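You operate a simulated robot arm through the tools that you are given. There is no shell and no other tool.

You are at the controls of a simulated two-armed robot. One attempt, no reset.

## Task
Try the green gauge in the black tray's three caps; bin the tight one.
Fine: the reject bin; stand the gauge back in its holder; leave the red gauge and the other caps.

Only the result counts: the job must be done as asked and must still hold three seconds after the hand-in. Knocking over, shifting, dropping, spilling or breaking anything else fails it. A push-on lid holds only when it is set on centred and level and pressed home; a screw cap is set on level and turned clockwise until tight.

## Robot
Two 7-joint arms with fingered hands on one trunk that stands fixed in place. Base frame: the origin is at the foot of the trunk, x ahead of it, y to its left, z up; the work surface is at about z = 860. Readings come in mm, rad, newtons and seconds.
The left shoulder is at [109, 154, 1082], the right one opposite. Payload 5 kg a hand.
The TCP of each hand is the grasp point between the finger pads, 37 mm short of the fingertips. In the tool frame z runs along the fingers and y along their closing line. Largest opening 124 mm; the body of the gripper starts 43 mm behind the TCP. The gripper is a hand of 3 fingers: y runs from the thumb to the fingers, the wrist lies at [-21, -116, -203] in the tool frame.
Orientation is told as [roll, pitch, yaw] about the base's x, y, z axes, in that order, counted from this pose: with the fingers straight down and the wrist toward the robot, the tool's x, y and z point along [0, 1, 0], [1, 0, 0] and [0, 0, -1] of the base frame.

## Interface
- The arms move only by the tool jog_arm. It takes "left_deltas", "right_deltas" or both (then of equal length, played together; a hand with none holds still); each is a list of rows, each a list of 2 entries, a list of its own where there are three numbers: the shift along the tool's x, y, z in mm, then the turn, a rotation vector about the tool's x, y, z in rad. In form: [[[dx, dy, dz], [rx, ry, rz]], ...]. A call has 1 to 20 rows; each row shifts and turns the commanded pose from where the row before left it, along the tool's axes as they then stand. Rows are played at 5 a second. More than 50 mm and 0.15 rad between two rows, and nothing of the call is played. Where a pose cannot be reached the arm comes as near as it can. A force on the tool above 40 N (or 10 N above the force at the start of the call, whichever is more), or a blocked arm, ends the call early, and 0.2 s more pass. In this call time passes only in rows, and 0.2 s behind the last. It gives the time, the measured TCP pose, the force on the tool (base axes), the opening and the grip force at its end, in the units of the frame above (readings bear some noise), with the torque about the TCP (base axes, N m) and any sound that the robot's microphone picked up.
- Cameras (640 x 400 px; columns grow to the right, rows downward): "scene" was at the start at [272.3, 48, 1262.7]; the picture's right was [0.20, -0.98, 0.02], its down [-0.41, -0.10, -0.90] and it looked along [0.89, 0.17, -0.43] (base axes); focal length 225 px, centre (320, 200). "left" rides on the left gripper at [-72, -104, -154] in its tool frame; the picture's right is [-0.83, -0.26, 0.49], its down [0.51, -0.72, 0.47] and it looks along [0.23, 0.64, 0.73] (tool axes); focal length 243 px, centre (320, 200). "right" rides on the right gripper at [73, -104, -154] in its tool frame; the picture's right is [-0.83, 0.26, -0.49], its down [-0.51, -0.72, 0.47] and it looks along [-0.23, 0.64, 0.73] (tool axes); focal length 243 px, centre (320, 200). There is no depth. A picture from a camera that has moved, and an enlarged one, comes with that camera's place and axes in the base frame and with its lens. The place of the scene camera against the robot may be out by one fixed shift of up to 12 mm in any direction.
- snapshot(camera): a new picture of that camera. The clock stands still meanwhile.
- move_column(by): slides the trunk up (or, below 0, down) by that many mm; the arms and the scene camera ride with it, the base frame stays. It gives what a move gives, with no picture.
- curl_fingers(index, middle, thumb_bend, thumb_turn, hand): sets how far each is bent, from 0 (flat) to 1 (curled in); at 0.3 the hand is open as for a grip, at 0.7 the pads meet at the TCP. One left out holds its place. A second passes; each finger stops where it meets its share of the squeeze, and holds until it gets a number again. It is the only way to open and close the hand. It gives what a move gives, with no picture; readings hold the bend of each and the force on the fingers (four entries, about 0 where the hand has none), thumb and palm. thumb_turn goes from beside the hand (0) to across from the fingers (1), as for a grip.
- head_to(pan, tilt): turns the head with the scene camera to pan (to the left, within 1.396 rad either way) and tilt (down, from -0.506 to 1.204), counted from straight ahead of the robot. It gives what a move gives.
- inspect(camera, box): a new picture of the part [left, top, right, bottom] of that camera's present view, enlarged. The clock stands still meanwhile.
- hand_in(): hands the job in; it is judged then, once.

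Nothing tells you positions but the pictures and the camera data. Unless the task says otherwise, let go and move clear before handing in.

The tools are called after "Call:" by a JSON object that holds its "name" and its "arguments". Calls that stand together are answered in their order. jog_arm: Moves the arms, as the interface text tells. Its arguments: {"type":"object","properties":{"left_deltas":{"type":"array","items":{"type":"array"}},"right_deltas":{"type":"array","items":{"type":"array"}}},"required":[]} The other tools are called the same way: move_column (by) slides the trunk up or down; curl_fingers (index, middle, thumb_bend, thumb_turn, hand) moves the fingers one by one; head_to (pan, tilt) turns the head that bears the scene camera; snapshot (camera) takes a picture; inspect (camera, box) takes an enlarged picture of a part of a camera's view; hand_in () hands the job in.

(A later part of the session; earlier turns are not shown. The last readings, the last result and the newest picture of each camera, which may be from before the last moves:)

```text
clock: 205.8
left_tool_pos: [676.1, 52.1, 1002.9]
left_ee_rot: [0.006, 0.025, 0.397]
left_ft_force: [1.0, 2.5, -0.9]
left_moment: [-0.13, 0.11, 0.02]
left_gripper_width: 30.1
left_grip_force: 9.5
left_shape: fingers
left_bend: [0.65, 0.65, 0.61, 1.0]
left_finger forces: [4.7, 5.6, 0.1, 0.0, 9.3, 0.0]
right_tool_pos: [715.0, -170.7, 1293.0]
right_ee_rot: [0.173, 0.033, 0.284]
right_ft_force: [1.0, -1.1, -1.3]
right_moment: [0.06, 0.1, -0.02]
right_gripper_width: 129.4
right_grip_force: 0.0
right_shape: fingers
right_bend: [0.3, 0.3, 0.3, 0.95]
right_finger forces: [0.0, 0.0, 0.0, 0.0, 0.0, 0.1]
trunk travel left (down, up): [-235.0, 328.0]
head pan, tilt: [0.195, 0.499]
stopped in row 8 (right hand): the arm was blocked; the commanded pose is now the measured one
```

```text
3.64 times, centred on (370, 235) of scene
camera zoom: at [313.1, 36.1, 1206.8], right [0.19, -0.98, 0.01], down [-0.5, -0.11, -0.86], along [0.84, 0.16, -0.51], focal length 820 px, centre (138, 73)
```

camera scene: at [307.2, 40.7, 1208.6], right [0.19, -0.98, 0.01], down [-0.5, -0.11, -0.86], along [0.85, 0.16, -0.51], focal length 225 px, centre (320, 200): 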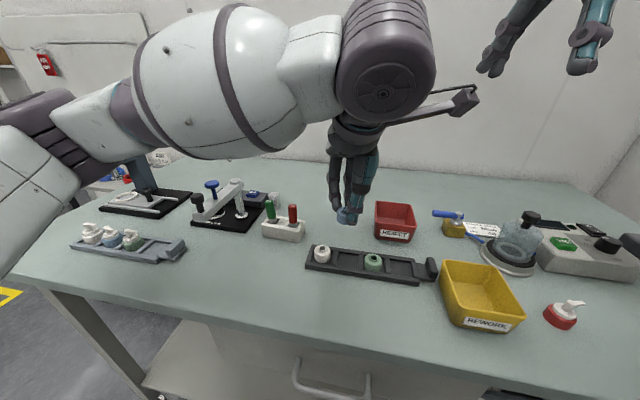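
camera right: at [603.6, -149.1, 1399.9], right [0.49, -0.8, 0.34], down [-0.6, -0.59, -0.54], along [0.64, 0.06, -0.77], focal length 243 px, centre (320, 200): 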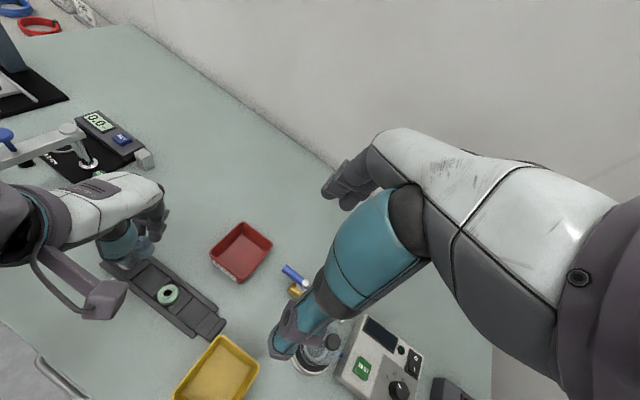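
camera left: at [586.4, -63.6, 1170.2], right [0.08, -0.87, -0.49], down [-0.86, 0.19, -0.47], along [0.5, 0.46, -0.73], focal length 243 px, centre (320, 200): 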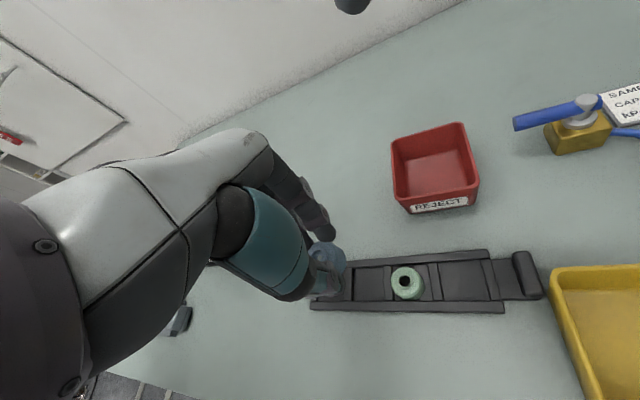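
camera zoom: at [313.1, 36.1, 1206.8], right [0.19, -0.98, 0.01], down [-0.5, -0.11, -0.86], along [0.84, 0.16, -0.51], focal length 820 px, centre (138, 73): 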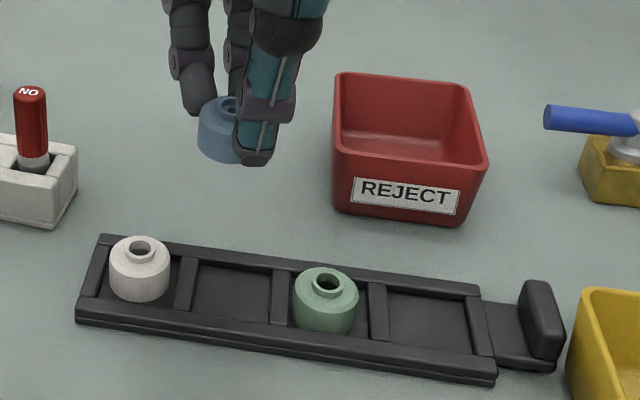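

The right hand is well up now. I turn the left hand back to yaw 0 and carry the cap over to the REJECT bin (rim centre about (787, -55)).

Call:
{"name": "jog_arm", "arguments": {"left_deltas": [[[0, 0, -4], [0, 0, 0.07]], [[0, 0, -4], [0, 0, 0.08]], [[0, 0, -4], [0, 0, 0.08]], [[0, 0, 0], [0, 0, 0.08]], [[0, 0, 0], [0, 0, 0.08]], [[-5, 5, 0], [0, 0, 0]], [[-9, 9, 0], [0, 0, 0]], [[-11, 11, 0], [0, 0, 0]], [[-11, 11, 0], [0, 0, 0]], [[-11, 11, 0], [0, 0, 0]], [[-11, 11, 0], [0, 0, 0]], [[-11, 11, 0], [0, 0, 0]], [[-9, 9, 0], [0, 0, 0]], [[-5, 5, 0], [0, 0, 0]], [[0, 0, 0], [0, 0, 0]], [[0, 0, 0], [0, 0, 0]]]}}

Call:
{"name": "snapshot", "arguments": {"camera": "scene"}}

Call:
{"name": "snapshot", "arguments": {"camera": "right"}}

```text
clock: 209.4
left_tool_pos: [776.6, 34.6, 1051.3]
left_ee_rot: [-0.001, -0.036, 0.123]
left_ft_force: [1.8, 6.5, 0.6]
left_moment: [-0.55, 0.17, -0.14]
left_gripper_width: 30.3
left_grip_force: 9.8
left_shape: fingers
left_bend: [0.65, 0.65, 0.61, 1.0]
left_finger forces: [4.5, 5.6, 0.1, 0.0, 9.0, 0.1]
right_tool_pos: [705.0, -161.8, 1292.4]
right_ee_rot: [0.174, 0.025, 0.311]
right_ft_force: [0.5, -0.7, -0.6]
right_moment: [0.03, 0.03, 0.03]
right_gripper_width: 129.4
right_grip_force: 0.2
right_shape: fingers
right_bend: [0.3, 0.3, 0.3, 0.95]
right_finger forces: [0.1, 0.0, 0.1, 0.1, 0.0, 0.1]
trunk travel left (down, up): [-235.0, 328.0]
head pan, tilt: [0.195, 0.499]
stopped in row 16 (left hand): the arm was blocked; the commanded pose is now the measured one
```

```text
taken
camera scene: at [303.6, 27.5, 1207.4], right [0.19, -0.98, 0.0], down [-0.49, -0.1, -0.86], along [0.85, 0.17, -0.5], focal length 225 px, centre (320, 200)
```

scene: 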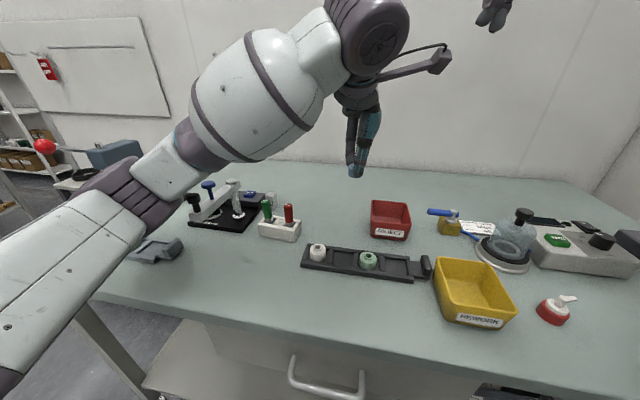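

```text
taken
camera right: at [596.8, -149.6, 1461.6], right [0.53, -0.78, 0.34], down [-0.57, -0.62, -0.53], along [0.62, 0.09, -0.78], focal length 243 px, centre (320, 200)
```

right: 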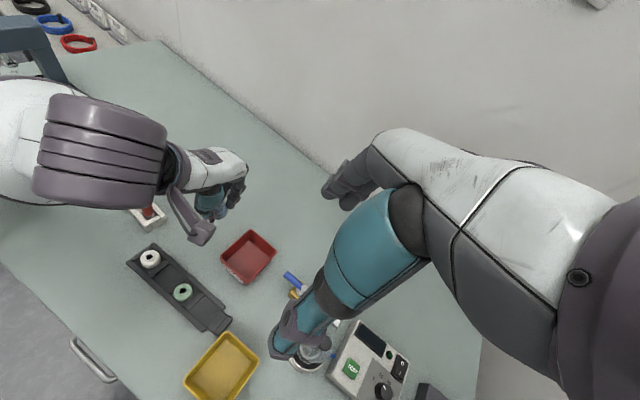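

The arm lagged and stalled partway (the posture is changing a lot). I'll pause, check where it settles, and continue in smaller steps.

Call:
{"name": "jog_arm", "arguments": {"left_deltas": [[[0, 0, 0], [0, 0, 0]], [[0, 0, 0], [0, 0, 0]], [[0, 0, 0], [0, 0, 0]], [[0, 0, 0], [0, 0, 0]], [[0, 0, 0], [0, 0, 0]]]}}

Call:
{"name": "inspect", "arguments": {"camera": "scene", "box": [300, 80, 460, 260]}}

Call:
{"name": "inspect", "arguments": {"camera": "right", "box": [100, 80, 340, 320]}}

```text
clock: 210.8
left_tool_pos: [771.0, 27.2, 1054.4]
left_ee_rot: [0.004, -0.042, 0.118]
left_ft_force: [0.3, 0.5, 0.7]
left_moment: [-0.06, 0.02, -0.02]
left_gripper_width: 30.3
left_grip_force: 9.4
left_shape: fingers
left_bend: [0.65, 0.65, 0.61, 1.0]
left_finger forces: [4.7, 5.6, 0.0, 0.0, 9.1, 0.0]
right_tool_pos: [700.5, -158.0, 1295.6]
right_ee_rot: [0.174, 0.024, 0.326]
right_ft_force: [-0.5, 0.0, 0.6]
right_moment: [0.02, 0.01, 0.0]
right_gripper_width: 129.6
right_grip_force: 0.0
right_shape: fingers
right_bend: [0.3, 0.3, 0.3, 0.95]
right_finger forces: [0.0, 0.0, 0.1, 0.1, 0.0, 0.0]
trunk travel left (down, up): [-235.0, 328.0]
head pan, tilt: [0.195, 0.499]
stopped in row 5 (left hand): the arm was blocked; the commanded pose is now the measured one
```

```text
2.22 times, centred on (380, 170) of scene
camera zoom: at [299.3, 23.3, 1208.6], right [0.19, -0.98, 0.0], down [-0.49, -0.1, -0.87], along [0.85, 0.17, -0.5], focal length 501 px, centre (187, 267)
```

zoom: 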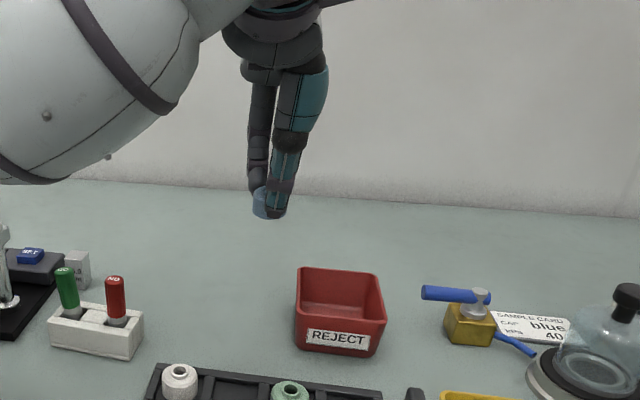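

```text
1.67 times, centred on (220, 200) of right
camera zoom: at [591.4, -148.2, 1462.6], right [0.54, -0.77, 0.33], down [-0.56, -0.63, -0.54], along [0.62, 0.1, -0.78], focal length 404 px, centre (487, 200)
```

zoom: 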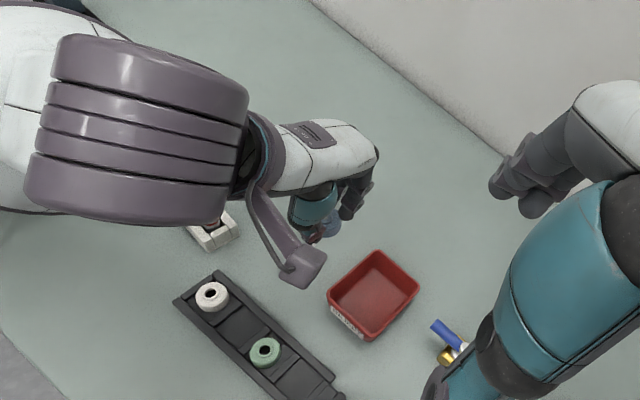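

Still holding the cap. I continue toward the bin with small, slow steps.

Call:
{"name": "jog_arm", "arguments": {"left_deltas": [[[-3, 0.5, 1], [0, 0, 0]], [[-4, 1, 1.5], [0, 0, 0]], [[-5, 1, 2], [0, 0, 0]], [[-5, 1, 2], [0, 0, 0]], [[-5, 1, 2], [0, 0, 0]], [[-5, 1, 2], [0, 0, 0]], [[-5, 1, 2], [0, 0, 0]], [[-5, 1, 2], [0, 0, 0]], [[-5, 1, 2], [0, 0, 0]], [[-5, 1, 2], [0, 0, 0]], [[-5, 1, 2], [0, 0, 0]], [[-5, 1, 2], [0, 0, 0]], [[-5, 1, 2], [0, 0, 0]], [[-4, 1, 2], [0, 0, 0]], [[0, 0, 0], [0, 0, 0]]]}}

Call:
{"name": "inspect", "arguments": {"camera": "scene", "box": [300, 80, 460, 260]}}

Call:
{"name": "inspect", "arguments": {"camera": "right", "box": [100, 80, 340, 320]}}

```text
clock: 214.2
left_tool_pos: [812.1, 52.1, 1064.4]
left_ee_rot: [-0.007, -0.096, 0.239]
left_ft_force: [-1.6, -1.6, -2.8]
left_moment: [0.11, -0.24, 0.02]
left_gripper_width: 30.1
left_grip_force: 8.8
left_shape: fingers
left_bend: [0.65, 0.65, 0.61, 1.0]
left_finger forces: [4.7, 5.5, 0.0, 0.1, 8.9, 0.1]
right_tool_pos: [691.5, -142.8, 1293.1]
right_ee_rot: [0.171, 0.028, 0.346]
right_ft_force: [-0.1, 0.2, 0.5]
right_moment: [-0.02, -0.07, -0.03]
right_gripper_width: 129.3
right_grip_force: 0.0
right_shape: fingers
right_bend: [0.3, 0.3, 0.3, 0.95]
right_finger forces: [0.1, 0.0, 0.0, 0.0, 0.0, 0.0]
trunk travel left (down, up): [-235.0, 328.0]
head pan, tilt: [0.195, 0.499]
stopped in row 15 (left hand): the arm was blocked; the commanded pose is now the measured one
```

```text
2.22 times, centred on (380, 170) of scene
camera zoom: at [289.9, 27.5, 1209.1], right [0.19, -0.98, 0.01], down [-0.48, -0.1, -0.87], along [0.85, 0.16, -0.49], focal length 501 px, centre (187, 267)
```

zoom: 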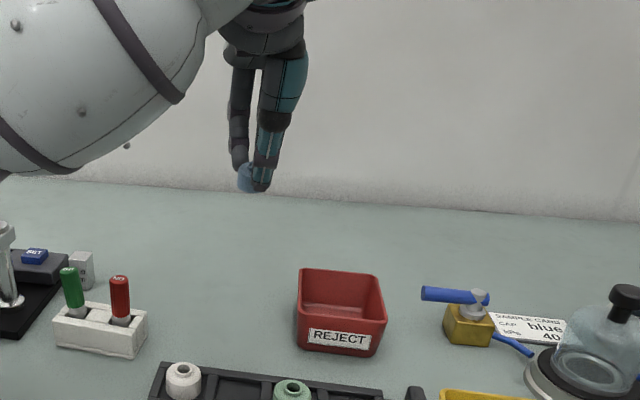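

```text
1.67 times, centred on (220, 200) of right
camera zoom: at [582.9, -133.8, 1459.9], right [0.56, -0.76, 0.34], down [-0.55, -0.64, -0.53], along [0.62, 0.11, -0.78], focal length 404 px, centre (487, 200)
```

zoom: 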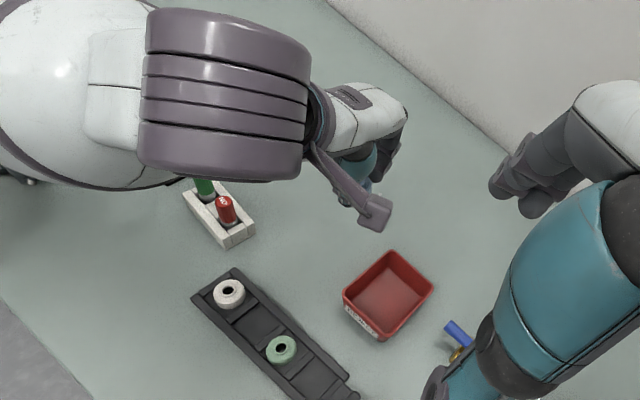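

I see now: with the right hand raised, its fingers stand in the way of the left wrist. I'll straighten the right hand to its natural orientation first and then move it out to the right slowly.

Call:
{"name": "jog_arm", "arguments": {"right_deltas": [[[0, 0, 0], [0.008, -0.022, 0.045]], [[0, 0, 0], [0.008, -0.022, 0.045]], [[0, 0, 0], [0.008, -0.022, 0.045]], [[0, 0, 0], [0.008, -0.022, 0.045]], [[0, 0, 0], [0.008, -0.022, 0.045]], [[0, 0, 0], [0.008, -0.022, 0.045]], [[0, 0, 0], [0.008, -0.022, 0.045]], [[0, 0, 0], [0.004, -0.01, 0.03]], [[0, 0, 0], [0, 0, 0]], [[0, 0, 0], [0, 0, 0]]]}}

Call:
{"name": "snapshot", "arguments": {"camera": "scene"}}

```text
clock: 215.9
left_tool_pos: [833.1, 61.0, 1063.3]
left_ee_rot: [0.0, -0.092, 0.259]
left_ft_force: [0.1, -0.1, 0.2]
left_moment: [0.01, -0.02, 0.01]
left_gripper_width: 30.2
left_grip_force: 9.5
left_shape: fingers
left_bend: [0.65, 0.65, 0.61, 1.0]
left_finger forces: [4.7, 5.5, 0.0, 0.0, 9.0, 0.1]
right_tool_pos: [741.6, -131.0, 1194.4]
right_ee_rot: [-0.015, 0.28, 0.045]
right_ft_force: [-0.6, 0.9, -0.6]
right_moment: [0.02, 0.0, 0.01]
right_gripper_width: 129.2
right_grip_force: 0.1
right_shape: fingers
right_bend: [0.3, 0.3, 0.3, 0.95]
right_finger forces: [0.1, 0.0, 0.0, 0.0, 0.1, 0.0]
trunk travel left (down, up): [-235.0, 328.0]
head pan, tilt: [0.195, 0.499]
stopped in row 8 (right hand): the arm was blocked; the commanded pose is now the measured one
```

```text
taken
camera scene: at [310.7, 22.5, 1206.9], right [0.19, -0.98, 0.0], down [-0.5, -0.1, -0.86], along [0.84, 0.17, -0.51], focal length 225 px, centre (320, 200)
```

scene: 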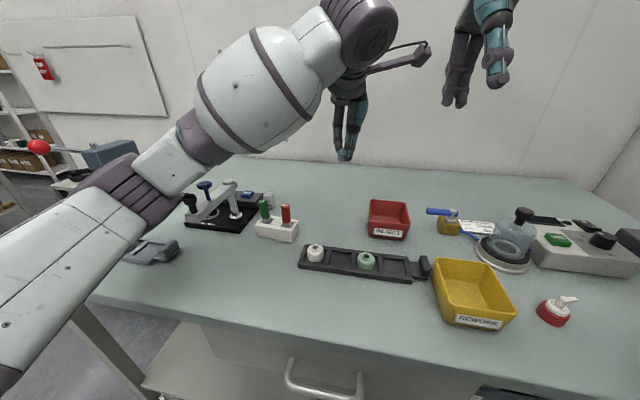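

Call:
{"name": "jog_arm", "arguments": {"right_deltas": [[[0, 0, 0], [-0.05, 0, 0]], [[0, 0, 0], [-0.05, 0, 0]], [[0, 0, 0], [-0.05, 0, 0]], [[0, 0, 0], [-0.05, 0, 0]], [[0, 0, 0], [-0.05, 0, 0]], [[0, 0, 0], [0, 0, 0]], [[0, 0, 0], [0, 0, 0]]]}}

Call:
{"name": "jog_arm", "arguments": {"right_deltas": [[[-3, 1, 0], [0, 0, 0]], [[-5, 2, 0], [0, 0, 0]], [[-7, 2, 0], [0, 0, 0]], [[-8, 2, 0], [0, 0, 0]], [[-8, 2, 0], [0, 0, 0]], [[-8, 2, 0], [0, 0, 0]], [[-8, 2, 0], [0, 0, 0]], [[-6, 1, 0], [0, 0, 0]], [[-3, 0, 0], [0, 0, 0]], [[0, 0, 0], [0, 0, 0]]]}}

Call:
{"name": "snapshot", "arguments": {"camera": "scene"}}

```text
clock: 217.7
left_tool_pos: [820.7, 70.0, 1069.6]
left_ee_rot: [-0.015, -0.101, 0.253]
left_ft_force: [0.8, 0.5, 0.8]
left_moment: [-0.13, 0.08, -0.04]
left_gripper_width: 30.0
left_grip_force: 9.7
left_shape: fingers
left_bend: [0.65, 0.65, 0.61, 1.0]
left_finger forces: [4.7, 5.6, 0.1, 0.0, 9.0, 0.0]
right_tool_pos: [723.6, -96.4, 1206.1]
right_ee_rot: [-0.031, 0.015, 0.08]
right_ft_force: [1.1, -1.5, -1.3]
right_moment: [0.1, 0.1, 0.02]
right_gripper_width: 129.1
right_grip_force: 0.1
right_shape: fingers
right_bend: [0.3, 0.3, 0.3, 0.95]
right_finger forces: [0.1, 0.0, 0.0, 0.1, 0.0, 0.0]
trunk travel left (down, up): [-235.0, 328.0]
head pan, tilt: [0.195, 0.499]
stopped in row 7 (right hand): the arm was blocked; the commanded pose is now the measured one
```

```text
clock: 220.1
left_tool_pos: [819.8, 70.7, 1071.3]
left_ee_rot: [-0.018, -0.103, 0.254]
left_ft_force: [1.1, 1.1, -0.7]
left_moment: [-0.08, 0.07, -0.05]
left_gripper_width: 30.2
left_grip_force: 9.3
left_shape: fingers
left_bend: [0.65, 0.65, 0.61, 1.0]
left_finger forces: [4.7, 5.6, 0.0, 0.0, 9.0, 0.0]
right_tool_pos: [742.2, -135.4, 1211.3]
right_ee_rot: [-0.033, 0.009, 0.102]
right_ft_force: [0.5, -0.7, 0.3]
right_moment: [0.04, 0.1, 0.02]
right_gripper_width: 129.2
right_grip_force: 0.0
right_shape: fingers
right_bend: [0.3, 0.3, 0.3, 0.95]
right_finger forces: [0.0, 0.1, 0.1, 0.0, 0.0, 0.0]
trunk travel left (down, up): [-235.0, 328.0]
head pan, tilt: [0.195, 0.499]
stopped in row 10 (right hand): the arm was blocked; the commanded pose is now the measured one
```

```text
taken
camera scene: at [296.5, 38.9, 1209.0], right [0.19, -0.98, 0.01], down [-0.49, -0.11, -0.87], along [0.85, 0.16, -0.5], focal length 225 px, centre (320, 200)
```

scene: 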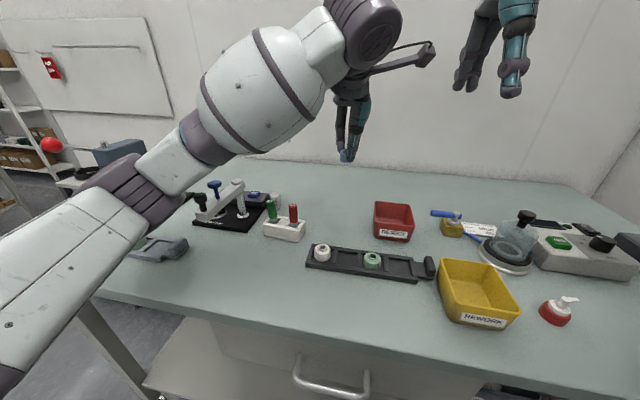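

The right hand is level again and now does move outward. I keep going in small steps.

Call:
{"name": "jog_arm", "arguments": {"right_deltas": [[[-4, 1, 0], [0, 0, 0]], [[-6, 2, 0], [0, 0, 0.01]], [[-8, 2, 0], [0, 0, 0.01]], [[-8, 2, 0], [0, 0, 0.01]], [[-8, 2, 0], [0, 0, 0.01]], [[-8, 2, 0], [0, 0, 0.01]], [[-8, 2, 0], [0, 0, 0.01]], [[-8, 2, 0], [0, 0, 0.01]], [[-8, 2, 0], [0, 0, 0.01]], [[-8, 2, 0], [0, 0, 0.01]], [[-8, 2, 0], [0, 0, 0]], [[-8, 2, 0], [0, 0, 0]], [[-6, 1, 0], [0, 0, 0]], [[-3, 0, 0], [0, 0, 0]], [[0, 0, 0], [0, 0, 0]]]}}

Call:
{"name": "snapshot", "arguments": {"camera": "scene"}}

Call:
{"name": "snapshot", "arguments": {"camera": "right"}}

```text
clock: 223.5
left_tool_pos: [834.1, 74.5, 1059.3]
left_ee_rot: [-0.018, -0.086, 0.254]
left_ft_force: [2.5, 2.4, -4.9]
left_moment: [-0.11, 0.09, -0.05]
left_gripper_width: 30.0
left_grip_force: 9.4
left_shape: fingers
left_bend: [0.65, 0.65, 0.61, 1.0]
left_finger forces: [4.6, 5.5, 0.1, 0.0, 9.0, 0.1]
right_tool_pos: [785.9, -193.5, 1210.2]
right_ee_rot: [-0.039, 0.013, 0.062]
right_ft_force: [0.4, -0.8, -0.7]
right_moment: [0.11, 0.08, 0.01]
right_gripper_width: 129.2
right_grip_force: 0.1
right_shape: fingers
right_bend: [0.3, 0.3, 0.3, 0.95]
right_finger forces: [0.1, 0.0, 0.0, 0.0, 0.1, 0.0]
trunk travel left (down, up): [-235.0, 328.0]
head pan, tilt: [0.195, 0.499]
stopped in row 15 (right hand): the arm was blocked; the commanded pose is now the measured one
```

```text
taken
camera scene: at [312.1, 45.3, 1204.6], right [0.19, -0.98, 0.02], down [-0.5, -0.11, -0.86], along [0.84, 0.16, -0.51], focal length 225 px, centre (320, 200)
```

scene: 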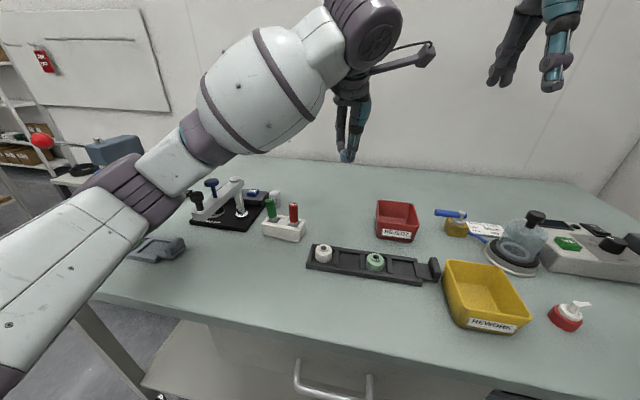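

```text
taken
camera right: at [679.6, -121.8, 1362.4], right [0.32, -0.79, 0.52], down [-0.69, -0.57, -0.44], along [0.65, -0.22, -0.73], focal length 243 px, centre (320, 200)
```

right: 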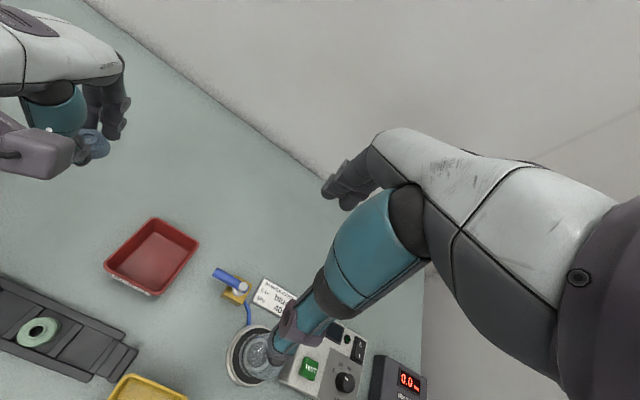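

The right hand is back near its starting place. A bit further out for clearance.

Call:
{"name": "jog_arm", "arguments": {"right_deltas": [[[-4, 0, 0], [0, 0, 0]], [[-6, 0, 0], [0, 0, 0]], [[-8, 0, 0], [0, 0, 0]], [[-8, 0, 0], [0, 0, 0]], [[-8, 0, 0], [0, 0, 0]], [[-8, 0, 0], [0, 0, 0]], [[-8, 0, 0], [0, 0, 0]], [[-8, 0, 0], [0, 0, 0]], [[-6, 0, 0], [0, 0, 0]], [[-3, 0, 0], [0, 0, 0]], [[0, 0, 0], [0, 0, 0]]]}}

Call:
{"name": "curl_fingers", "arguments": {"hand": "right", "thumb_turn": 0.97}}

Call:
{"name": "curl_fingers", "arguments": {"hand": "right", "thumb_turn": 0.97}}

Call:
{"name": "snapshot", "arguments": {"camera": "scene"}}

```text
clock: 226.1
left_tool_pos: [832.2, 74.4, 1060.2]
left_ee_rot: [-0.021, -0.088, 0.252]
left_ft_force: [1.9, 1.4, -3.5]
left_moment: [-0.02, 0.08, -0.01]
left_gripper_width: 29.7
left_grip_force: 9.7
left_shape: fingers
left_bend: [0.65, 0.65, 0.61, 1.0]
left_finger forces: [4.9, 5.7, 0.0, 0.0, 9.0, 0.0]
right_tool_pos: [791.5, -215.2, 1218.3]
right_ee_rot: [-0.042, 0.003, 0.133]
right_ft_force: [0.5, -0.6, 0.4]
right_moment: [0.06, 0.08, 0.03]
right_gripper_width: 129.4
right_grip_force: 0.1
right_shape: fingers
right_bend: [0.3, 0.3, 0.3, 0.95]
right_finger forces: [0.0, 0.0, 0.0, 0.0, 0.0, 0.1]
trunk travel left (down, up): [-235.0, 328.0]
head pan, tilt: [0.195, 0.499]
stopped in row 11 (right hand): the arm was blocked; the commanded pose is now the measured one
```

```text
clock: 227.3
left_tool_pos: [827.8, 69.4, 1063.7]
left_ee_rot: [-0.012, -0.094, 0.253]
left_ft_force: [0.8, 1.4, -0.7]
left_moment: [-0.15, 0.09, -0.03]
left_gripper_width: 29.7
left_grip_force: 9.7
left_shape: fingers
left_bend: [0.65, 0.65, 0.61, 1.0]
left_finger forces: [4.7, 5.6, 0.1, 0.0, 9.0, 0.0]
right_tool_pos: [786.0, -208.7, 1221.7]
right_ee_rot: [-0.035, -0.003, 0.152]
right_ft_force: [1.1, -1.3, -1.1]
right_moment: [0.08, 0.08, 0.04]
right_gripper_width: 129.2
right_grip_force: 0.0
right_shape: fingers
right_bend: [0.3, 0.3, 0.3, 0.95]
right_finger forces: [0.0, 0.0, 0.0, 0.0, 0.1, 0.1]
trunk travel left (down, up): [-235.0, 328.0]
head pan, tilt: [0.195, 0.499]
stopped (right hand): the arm was blocked; the commanded pose is now the measured one
```

```text
clock: 228.5
left_tool_pos: [822.8, 64.6, 1069.7]
left_ee_rot: [-0.009, -0.101, 0.253]
left_ft_force: [0.6, 0.3, 0.1]
left_moment: [-0.12, 0.06, -0.05]
left_gripper_width: 30.1
left_grip_force: 9.8
left_shape: fingers
left_bend: [0.65, 0.65, 0.61, 1.0]
left_finger forces: [4.6, 5.5, 0.0, 0.0, 9.1, 0.0]
right_tool_pos: [779.0, -204.3, 1224.9]
right_ee_rot: [-0.031, -0.009, 0.171]
right_ft_force: [0.7, -1.0, -0.5]
right_moment: [0.07, 0.07, 0.08]
right_gripper_width: 129.1
right_grip_force: 0.0
right_shape: fingers
right_bend: [0.3, 0.3, 0.3, 0.95]
right_finger forces: [0.0, 0.0, 0.0, 0.0, 0.1, 0.0]
trunk travel left (down, up): [-235.0, 328.0]
head pan, tilt: [0.195, 0.499]
stopped (right hand): the arm was blocked; the commanded pose is now the measured one
```

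```text
taken
camera scene: at [299.9, 32.7, 1209.0], right [0.19, -0.98, 0.01], down [-0.49, -0.1, -0.86], along [0.85, 0.16, -0.5], focal length 225 px, centre (320, 200)
```

scene: 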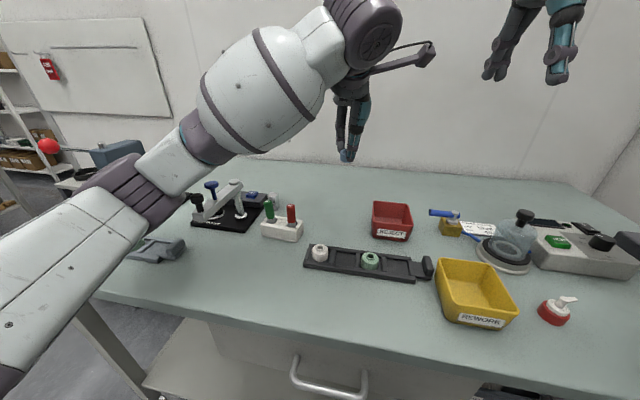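

The right hand is out of the way enough. Now the left: slow steps toward the bin.

Call:
{"name": "jog_arm", "arguments": {"left_deltas": [[[-4, -2.5, 1], [0.01, 0, 0]], [[-6, -4, 2], [0.01, 0, 0]], [[-7.3, -4.5, 2], [0.01, 0, 0]], [[-7.3, -4.5, 2], [0.01, 0, 0]], [[-7.3, -4.5, 2], [0.01, 0, 0]], [[-7.3, -4.5, 2], [0.01, 0, 0]], [[-7.3, -4.5, 2], [0.01, 0, 0]], [[-6, -4, 2], [0.01, 0, 0]], [[0, 0, 0], [0, 0, 0]], [[0, 0, 0], [0, 0, 0]]]}}

Call:
{"name": "snapshot", "arguments": {"camera": "scene"}}

Call:
{"name": "snapshot", "arguments": {"camera": "right"}}

```text
clock: 230.9
left_tool_pos: [801.3, 4.0, 1058.1]
left_ee_rot: [-0.008, -0.026, 0.252]
left_ft_force: [1.0, 1.5, 0.4]
left_moment: [-0.11, 0.06, -0.04]
left_gripper_width: 30.1
left_grip_force: 9.7
left_shape: fingers
left_bend: [0.65, 0.65, 0.61, 1.0]
left_finger forces: [4.7, 5.5, 0.1, 0.1, 9.0, 0.0]
right_tool_pos: [775.5, -199.6, 1226.4]
right_ee_rot: [-0.029, -0.012, 0.182]
right_ft_force: [0.1, -0.7, 0.0]
right_moment: [0.03, 0.07, 0.03]
right_gripper_width: 129.3
right_grip_force: 0.1
right_shape: fingers
right_bend: [0.3, 0.3, 0.3, 0.95]
right_finger forces: [0.0, 0.0, 0.1, 0.0, 0.1, 0.0]
trunk travel left (down, up): [-235.0, 328.0]
head pan, tilt: [0.195, 0.499]
stopped in row 10 (left hand): the arm was blocked; the commanded pose is now the measured one
```

```text
taken
camera scene: at [295.9, 28.1, 1210.1], right [0.19, -0.98, 0.01], down [-0.49, -0.1, -0.87], along [0.85, 0.17, -0.5], focal length 225 px, centre (320, 200)
```

scene: 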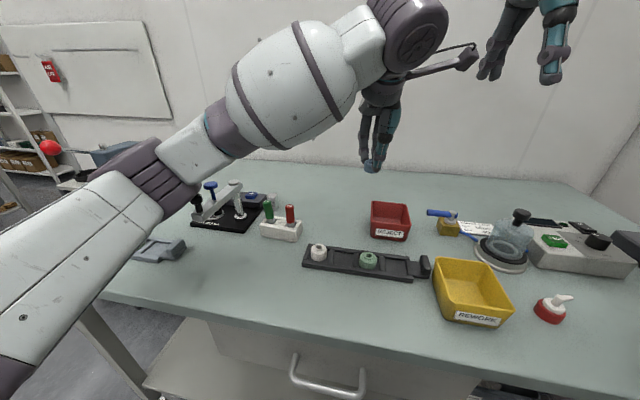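

```text
taken
camera right: at [657.7, -144.6, 1378.1], right [0.4, -0.76, 0.52], down [-0.61, -0.64, -0.47], along [0.69, -0.13, -0.72], focal length 243 px, centre (320, 200)
```

right: 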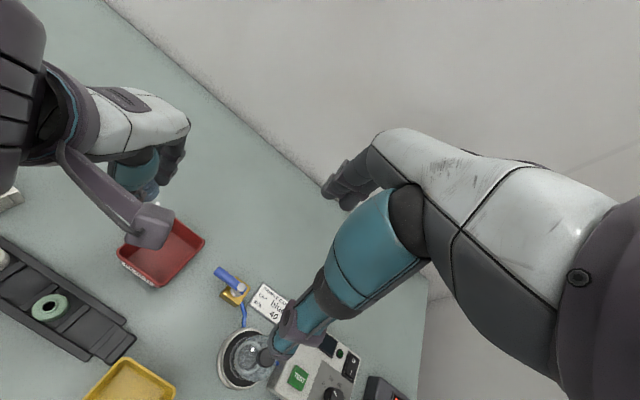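

Good progress. Continuing over the bin.

Call:
{"name": "jog_arm", "arguments": {"left_deltas": [[[-4, -2, 1], [0, 0, 0]], [[-6, -3, 2], [0, 0, 0]], [[-7.1, -3.5, 3], [0, 0, 0]], [[-7.1, -3.5, 3], [0, 0, 0]], [[-7.1, -3.5, 3], [0, 0, 0]], [[-7.1, -3.5, 3], [0, 0, 0]], [[-7.1, -3.5, 3], [0, 0, 0]], [[-7.1, -3.5, 3], [0, 0, 0]], [[-5, -2.5, 2], [0, 0, 0]], [[0, 0, 0], [0, 0, 0]], [[0, 0, 0], [0, 0, 0]]]}}

Call:
{"name": "inspect", "arguments": {"camera": "scene", "box": [320, 120, 460, 260]}}

Call:
{"name": "snapshot", "arguments": {"camera": "right"}}

Call:
{"name": "snapshot", "arguments": {"camera": "left"}}

```text
clock: 233.5
left_tool_pos: [798.4, -37.2, 1055.0]
left_ee_rot: [-0.014, -0.055, 0.293]
left_ft_force: [0.7, 0.8, 1.3]
left_moment: [-0.07, 0.0, 0.01]
left_gripper_width: 30.1
left_grip_force: 9.5
left_shape: fingers
left_bend: [0.65, 0.65, 0.61, 1.0]
left_finger forces: [4.7, 5.6, 0.0, 0.1, 9.0, 0.0]
right_tool_pos: [774.0, -196.6, 1228.4]
right_ee_rot: [-0.027, -0.016, 0.193]
right_ft_force: [1.0, -0.7, 0.6]
right_moment: [0.0, 0.04, 0.02]
right_gripper_width: 129.2
right_grip_force: 0.0
right_shape: fingers
right_bend: [0.3, 0.3, 0.3, 0.95]
right_finger forces: [0.0, 0.0, 0.0, 0.0, 0.0, 0.0]
trunk travel left (down, up): [-235.0, 328.0]
head pan, tilt: [0.195, 0.499]
stopped in row 11 (left hand): the arm was blocked; the commanded pose is now the measured one
```

```text
2.86 times, centred on (390, 190) of scene
camera zoom: at [293.4, 25.5, 1210.6], right [0.19, -0.98, 0.0], down [-0.49, -0.1, -0.87], along [0.85, 0.17, -0.5], focal length 644 px, centre (120, 229)
```

zoom: 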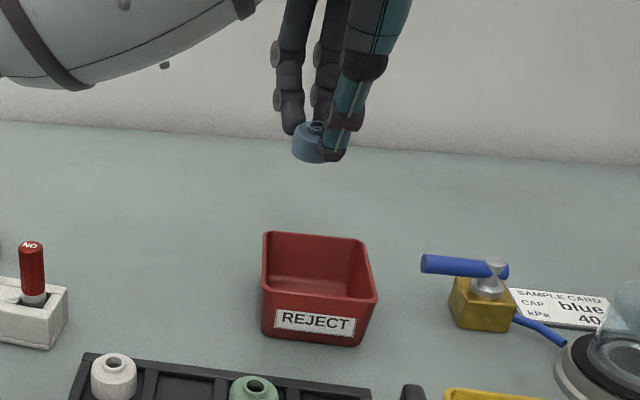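

```text
taken
camera right: at [653.8, -142.5, 1378.7], right [0.41, -0.75, 0.52], down [-0.6, -0.65, -0.47], along [0.69, -0.12, -0.72], focal length 243 px, centre (320, 200)
```

right: 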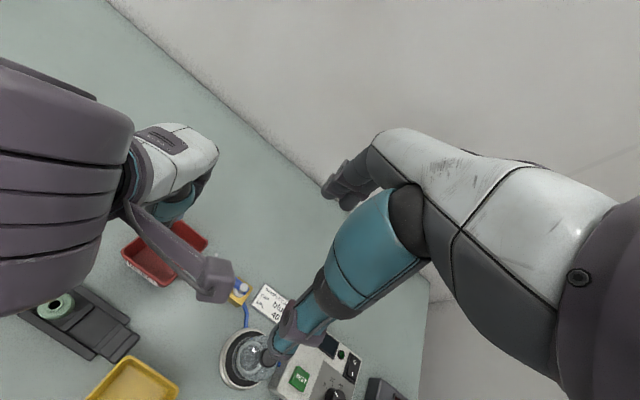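

```text
taken
camera left: at [711.6, -137.4, 1202.9], right [0.02, -0.87, -0.49], down [-0.81, 0.28, -0.52], along [0.59, 0.41, -0.7], focal length 243 px, centre (320, 200)
```

left: 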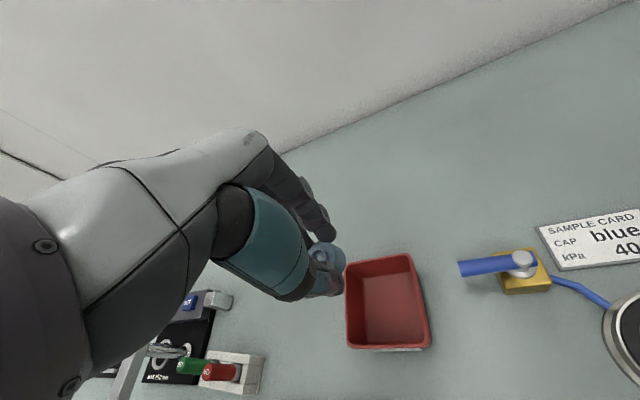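

The cap is now above the bin's inside (about 28 mm from the nearer rim). The left camera arm is getting close to the right thumb, so I won't go further sideways; I'll try lowering straight down slowly.

Call:
{"name": "jog_arm", "arguments": {"left_deltas": [[[0, 0, 3], [0, 0, 0]], [[0, 0, 4], [0, 0, 0]], [[0, 0, 4], [0, 0, 0]], [[0, 0, 4], [0, 0, 0]], [[0, 0, 4], [0, 0, 0]], [[0, 0, 0], [0, 0, 0]], [[0, 0, 0], [0, 0, 0]]]}}

Call:
{"name": "inspect", "arguments": {"camera": "right", "box": [40, 180, 340, 380]}}

Call:
{"name": "snapshot", "arguments": {"camera": "left"}}

```text
clock: 235.1
left_tool_pos: [797.4, -37.8, 1058.0]
left_ee_rot: [-0.021, -0.085, 0.295]
left_ft_force: [0.3, 0.3, -0.4]
left_moment: [-0.03, 0.02, -0.02]
left_gripper_width: 29.9
left_grip_force: 9.8
left_shape: fingers
left_bend: [0.65, 0.65, 0.61, 1.0]
left_finger forces: [4.7, 5.6, 0.0, 0.0, 9.0, 0.1]
right_tool_pos: [770.6, -195.0, 1230.7]
right_ee_rot: [-0.025, -0.017, 0.201]
right_ft_force: [-0.4, 0.2, 0.3]
right_moment: [-0.01, -0.01, 0.02]
right_gripper_width: 129.4
right_grip_force: 0.1
right_shape: fingers
right_bend: [0.3, 0.3, 0.3, 0.95]
right_finger forces: [0.0, 0.0, 0.0, 0.1, 0.0, 0.1]
trunk travel left (down, up): [-235.0, 328.0]
head pan, tilt: [0.195, 0.499]
```

```text
2.00 times, centred on (190, 280) of right
camera zoom: at [650.4, -142.1, 1380.5], right [0.41, -0.75, 0.52], down [-0.6, -0.65, -0.47], along [0.69, -0.11, -0.71], focal length 485 px, centre (580, 40)
```

zoom: 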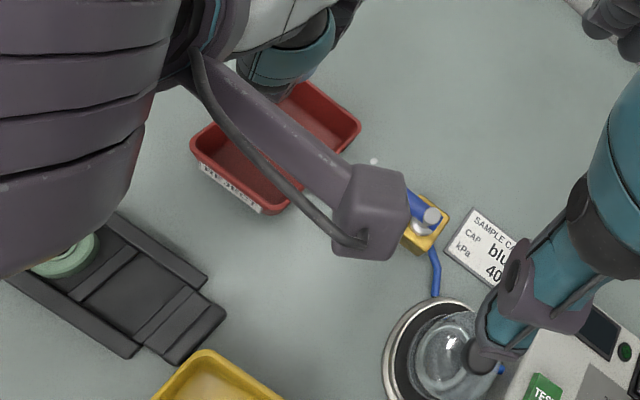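

```text
taken
camera left: at [706.7, -138.3, 1202.9], right [0.03, -0.87, -0.5], down [-0.79, 0.28, -0.54], along [0.61, 0.41, -0.68], focal length 243 px, centre (320, 200)
```

left: 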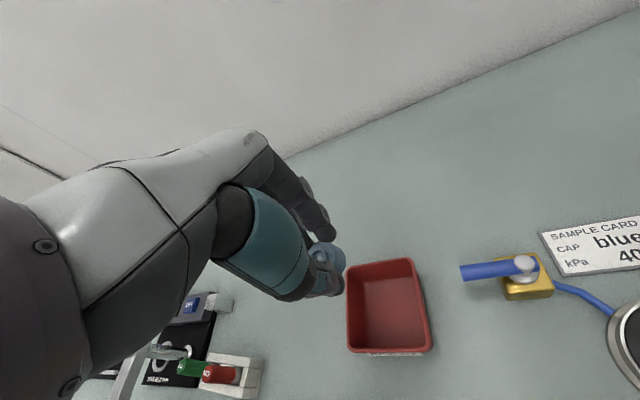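

The arm cannot go lower with the hand upright at this reach. For dropping the cap the tilt doesn't matter, so I'll pitch the fingers forward a bit while drawing the hand back to keep the cap over the bin, then lower.

Call:
{"name": "jog_arm", "arguments": {"left_deltas": [[[-0.5, -4, 0], [-0.06, 0, 0]], [[-0.5, -4, 0], [-0.06, 0, 0]], [[-0.5, -4, 1], [-0.06, 0, 0]], [[-0.5, -4, 2], [-0.06, 0, 0]], [[-0.5, -4, 3], [-0.06, 0, 0]], [[0, 0, 4], [0, 0, 0]], [[0, 0, 4], [0, 0, 0]], [[0, 0, 0], [0, 0, 0]]]}}

Call:
{"name": "snapshot", "arguments": {"camera": "left"}}

Call:
{"name": "inspect", "arguments": {"camera": "scene", "box": [320, 120, 460, 260]}}

```text
clock: 237.1
left_tool_pos: [779.4, -50.0, 1056.1]
left_ee_rot: [-0.033, -0.412, 0.303]
left_ft_force: [-0.3, 0.2, 0.9]
left_moment: [0.0, -0.01, -0.02]
left_gripper_width: 30.0
left_grip_force: 9.7
left_shape: fingers
left_bend: [0.65, 0.65, 0.61, 1.0]
left_finger forces: [4.7, 5.5, 0.1, 0.1, 8.9, 0.0]
right_tool_pos: [765.8, -189.9, 1226.3]
right_ee_rot: [-0.023, -0.02, 0.215]
right_ft_force: [0.3, 0.1, 0.5]
right_moment: [-0.01, 0.06, -0.02]
right_gripper_width: 129.3
right_grip_force: 0.0
right_shape: fingers
right_bend: [0.3, 0.3, 0.3, 0.95]
right_finger forces: [0.0, 0.0, 0.1, 0.1, 0.0, 0.1]
trunk travel left (down, up): [-235.0, 328.0]
head pan, tilt: [0.195, 0.499]
stopped in row 8 (left hand): the arm was blocked; the commanded pose is now the measured one
```

```text
taken
camera left: at [650.2, -161.9, 1157.1], right [0.2, -0.82, -0.53], down [-0.59, 0.33, -0.73], along [0.78, 0.46, -0.42], focal length 243 px, centre (320, 200)
```

left: 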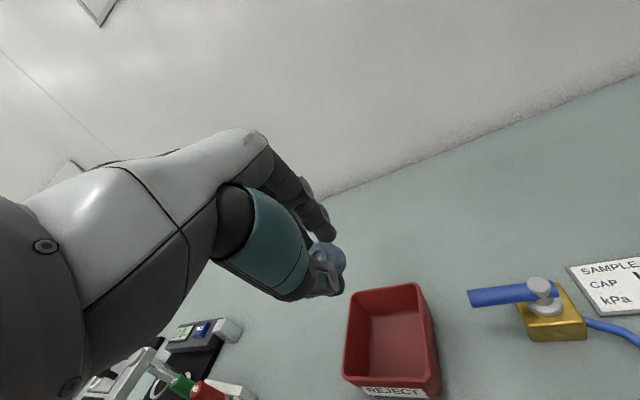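

```text
2.86 times, centred on (390, 190) of scene
camera zoom: at [286.6, 18.8, 1210.6], right [0.19, -0.98, 0.0], down [-0.48, -0.09, -0.87], along [0.86, 0.17, -0.49], focal length 644 px, centre (120, 229)
```

zoom: 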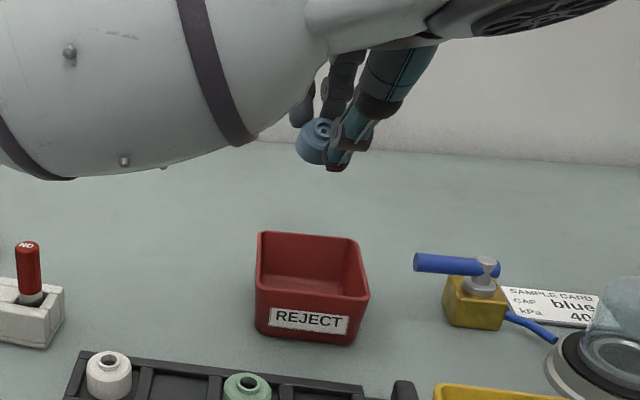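

Call:
{"name": "jog_arm", "arguments": {"left_deltas": [[[0, -1.2, 2.8], [0, 0, 0]], [[0, -1.6, 3.7], [0, 0, 0]], [[0, -1.6, 3.7], [0, 0, 0]], [[0, -1.6, 3.7], [0, 0, 0]], [[0, -1.6, 3.7], [0, 0, 0]], [[0, -1.6, 3.7], [0, 0, 0]], [[0, -1.6, 3.7], [0, 0, 0]], [[0, -1.6, 3.7], [0, 0, 0]], [[0, 0, 0], [0, 0, 0]]]}}

Call:
{"name": "snapshot", "arguments": {"camera": "left"}}

Call:
{"name": "snapshot", "arguments": {"camera": "scene"}}

Call:
{"name": "snapshot", "arguments": {"camera": "right"}}

```text
clock: 239.3
left_tool_pos: [776.3, -49.2, 1065.0]
left_ee_rot: [-0.049, -0.469, 0.318]
left_ft_force: [-0.2, 0.3, -0.4]
left_moment: [0.02, 0.0, -0.02]
left_gripper_width: 29.8
left_grip_force: 9.5
left_shape: fingers
left_bend: [0.65, 0.65, 0.61, 1.0]
left_finger forces: [4.9, 5.5, 0.1, 0.0, 8.8, 0.1]
right_tool_pos: [761.7, -183.4, 1227.1]
right_ee_rot: [-0.02, -0.019, 0.227]
right_ft_force: [-0.5, -0.1, 0.4]
right_moment: [0.0, -0.03, -0.01]
right_gripper_width: 129.2
right_grip_force: 0.0
right_shape: fingers
right_bend: [0.3, 0.3, 0.3, 0.95]
right_finger forces: [0.0, 0.0, 0.0, 0.1, 0.1, 0.1]
trunk travel left (down, up): [-235.0, 328.0]
head pan, tilt: [0.195, 0.499]
stopped in row 9 (left hand): the arm was blocked; the commanded pose is now the measured one
```

```text
taken
camera left: at [642.5, -161.8, 1157.5], right [0.24, -0.82, -0.52], down [-0.55, 0.33, -0.77], along [0.8, 0.47, -0.37], focal length 243 px, centre (320, 200)
```

left: 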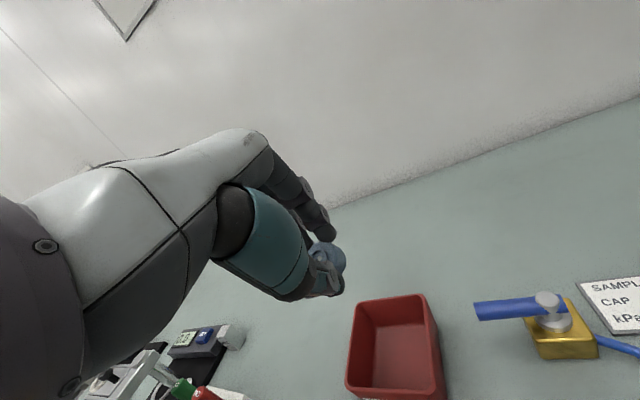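

```text
taken
camera scene: at [281.7, 15.7, 1211.9], right [0.19, -0.98, 0.0], down [-0.48, -0.09, -0.87], along [0.86, 0.17, -0.49], focal length 225 px, centre (320, 200)
```

scene: 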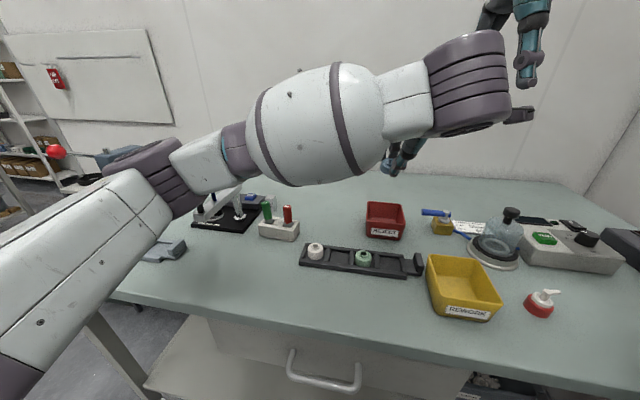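

```text
taken
camera right: at [640.2, -134.8, 1377.9], right [0.43, -0.74, 0.51], down [-0.58, -0.66, -0.47], along [0.69, -0.09, -0.71], focal length 243 px, centre (320, 200)
```

right: 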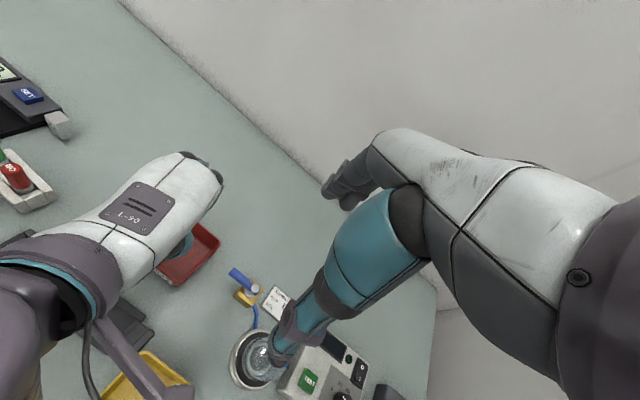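

The left elbow has swung out over the height gauge area; I must check it isn't touching anything there.

Call:
{"name": "inspect", "arguments": {"camera": "scene", "box": [90, 120, 290, 270]}}

Call:
{"name": "inspect", "arguments": {"camera": "scene", "box": [180, 170, 310, 250]}}

```text
2.67 times, centred on (190, 195) of scene
camera zoom: at [281.7, 15.7, 1211.9], right [0.19, -0.98, 0.0], down [-0.48, -0.09, -0.87], along [0.86, 0.17, -0.49], focal length 601 px, centre (667, 213)
```

zoom: 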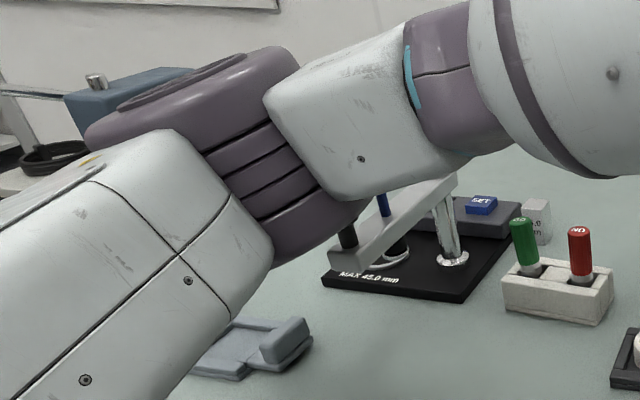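

```text
4.92 times, centred on (245, 210) of scene
camera zoom: at [281.7, 15.7, 1211.9], right [0.19, -0.98, 0.0], down [-0.48, -0.09, -0.87], along [0.86, 0.17, -0.49], focal length 1110 px, centre (689, 151)
```

zoom: 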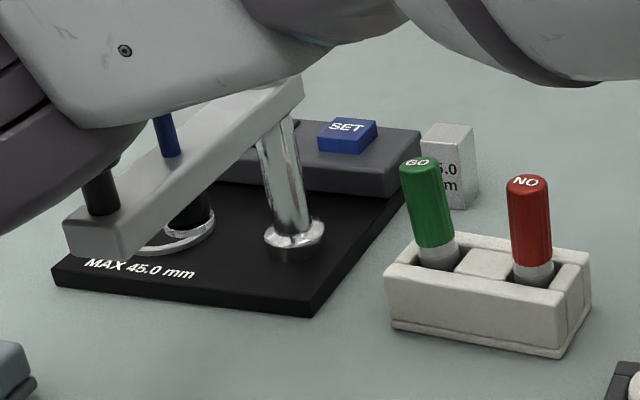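

Nothing there has moved, but the elbow is too close above the height gauge. Raising the trunk lifts the elbow away and lets the arm reach down more steeply. I'll raise it in two steps while holding the cap.

Call:
{"name": "move_column", "arguments": {"by": 50}}

Call:
{"name": "move_column", "arguments": {"by": 50}}

Call:
{"name": "curl_fingers", "arguments": {"hand": "right", "thumb_turn": 0.97}}

Call:
{"name": "curl_fingers", "arguments": {"hand": "right", "thumb_turn": 0.97}}

Call:
{"name": "snapshot", "arguments": {"camera": "scene"}}

Call:
{"name": "snapshot", "arguments": {"camera": "left"}}

```text
clock: 240.3
left_tool_pos: [782.7, -51.6, 1103.6]
left_ee_rot: [-0.04, -0.454, 0.311]
left_ft_force: [1.0, 0.3, -0.4]
left_moment: [-0.01, 0.03, 0.0]
left_gripper_width: 30.2
left_grip_force: 9.5
left_shape: fingers
left_bend: [0.65, 0.65, 0.61, 1.0]
left_finger forces: [4.7, 5.5, 0.0, 0.0, 8.8, 0.0]
right_tool_pos: [768.3, -188.1, 1277.4]
right_ee_rot: [-0.018, -0.018, 0.225]
right_ft_force: [-1.2, 0.0, 0.3]
right_moment: [0.0, 0.0, 0.0]
right_gripper_width: 129.1
right_grip_force: 0.0
right_shape: fingers
right_bend: [0.3, 0.3, 0.3, 0.95]
right_finger forces: [0.0, 0.1, 0.0, 0.0, 0.0, 0.0]
trunk travel left (down, up): [-285.0, 278.0]
head pan, tilt: [0.195, 0.499]
```

```text
clock: 241.2
left_tool_pos: [782.5, -46.8, 1155.3]
left_ee_rot: [-0.046, -0.455, 0.311]
left_ft_force: [0.8, 0.7, 0.0]
left_moment: [0.03, 0.01, 0.05]
left_gripper_width: 29.6
left_grip_force: 9.1
left_shape: fingers
left_bend: [0.65, 0.65, 0.61, 1.0]
left_finger forces: [4.6, 5.5, 0.0, 0.0, 8.8, 0.0]
right_tool_pos: [768.3, -183.4, 1330.2]
right_ee_rot: [-0.02, -0.019, 0.228]
right_ft_force: [0.0, -0.6, -0.6]
right_moment: [-0.04, -0.01, -0.02]
right_gripper_width: 129.0
right_grip_force: 0.0
right_shape: fingers
right_bend: [0.3, 0.3, 0.3, 0.95]
right_finger forces: [0.1, 0.0, 0.0, 0.1, 0.0, 0.0]
trunk travel left (down, up): [-335.0, 228.0]
head pan, tilt: [0.195, 0.499]
```

```text
clock: 242.2
left_tool_pos: [782.3, -46.6, 1155.4]
left_ee_rot: [-0.045, -0.454, 0.313]
left_ft_force: [-0.2, -0.4, -0.1]
left_moment: [-0.01, 0.01, 0.03]
left_gripper_width: 29.7
left_grip_force: 9.3
left_shape: fingers
left_bend: [0.65, 0.65, 0.61, 1.0]
left_finger forces: [4.7, 5.5, 0.0, 0.0, 8.8, 0.1]
right_tool_pos: [767.4, -179.6, 1328.6]
right_ee_rot: [-0.021, -0.018, 0.227]
right_ft_force: [0.3, -0.4, 0.0]
right_moment: [0.0, 0.01, 0.0]
right_gripper_width: 129.5
right_grip_force: 0.0
right_shape: fingers
right_bend: [0.3, 0.3, 0.3, 0.95]
right_finger forces: [0.0, 0.1, 0.1, 0.0, 0.0, 0.1]
trunk travel left (down, up): [-335.0, 228.0]
head pan, tilt: [0.195, 0.499]
```

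```text
clock: 243.2
left_tool_pos: [781.6, -45.9, 1155.4]
left_ee_rot: [-0.045, -0.452, 0.315]
left_ft_force: [0.3, -0.7, -0.2]
left_moment: [0.01, -0.04, 0.02]
left_gripper_width: 29.5
left_grip_force: 9.1
left_shape: fingers
left_bend: [0.65, 0.65, 0.61, 1.0]
left_finger forces: [4.7, 5.5, 0.0, 0.0, 8.7, 0.0]
right_tool_pos: [768.2, -181.9, 1328.5]
right_ee_rot: [-0.021, -0.018, 0.227]
right_ft_force: [-0.8, -0.4, -1.0]
right_moment: [-0.02, -0.01, -0.04]
right_gripper_width: 129.0
right_grip_force: 0.2
right_shape: fingers
right_bend: [0.3, 0.3, 0.3, 0.94]
right_finger forces: [0.0, 0.0, 0.1, 0.1, 0.0, 0.1]
trunk travel left (down, up): [-335.0, 228.0]
head pan, tilt: [0.195, 0.499]
```

```text
taken
camera scene: at [260.2, 20.1, 1316.7], right [0.19, -0.98, 0.0], down [-0.48, -0.09, -0.87], along [0.86, 0.17, -0.49], focal length 225 px, centre (320, 200)
```

scene: 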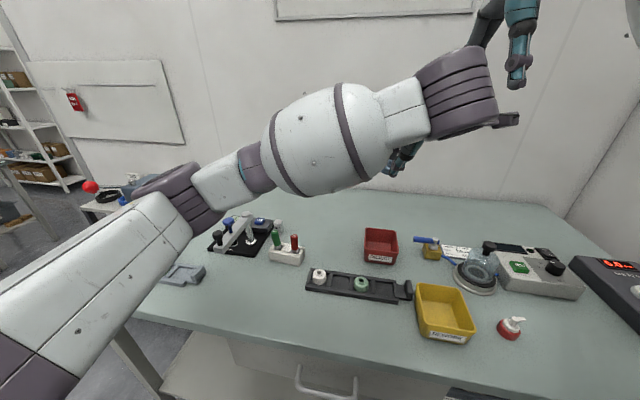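

```text
taken
camera left: at [648.6, -159.2, 1250.6], right [0.23, -0.82, -0.52], down [-0.56, 0.33, -0.76], along [0.8, 0.47, -0.39], focal length 243 px, centre (320, 200)
```

left: 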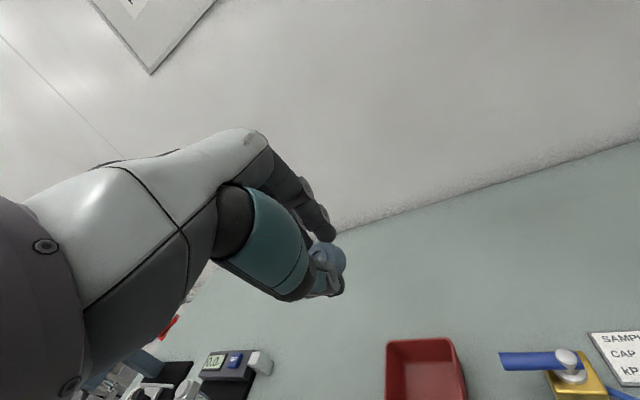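

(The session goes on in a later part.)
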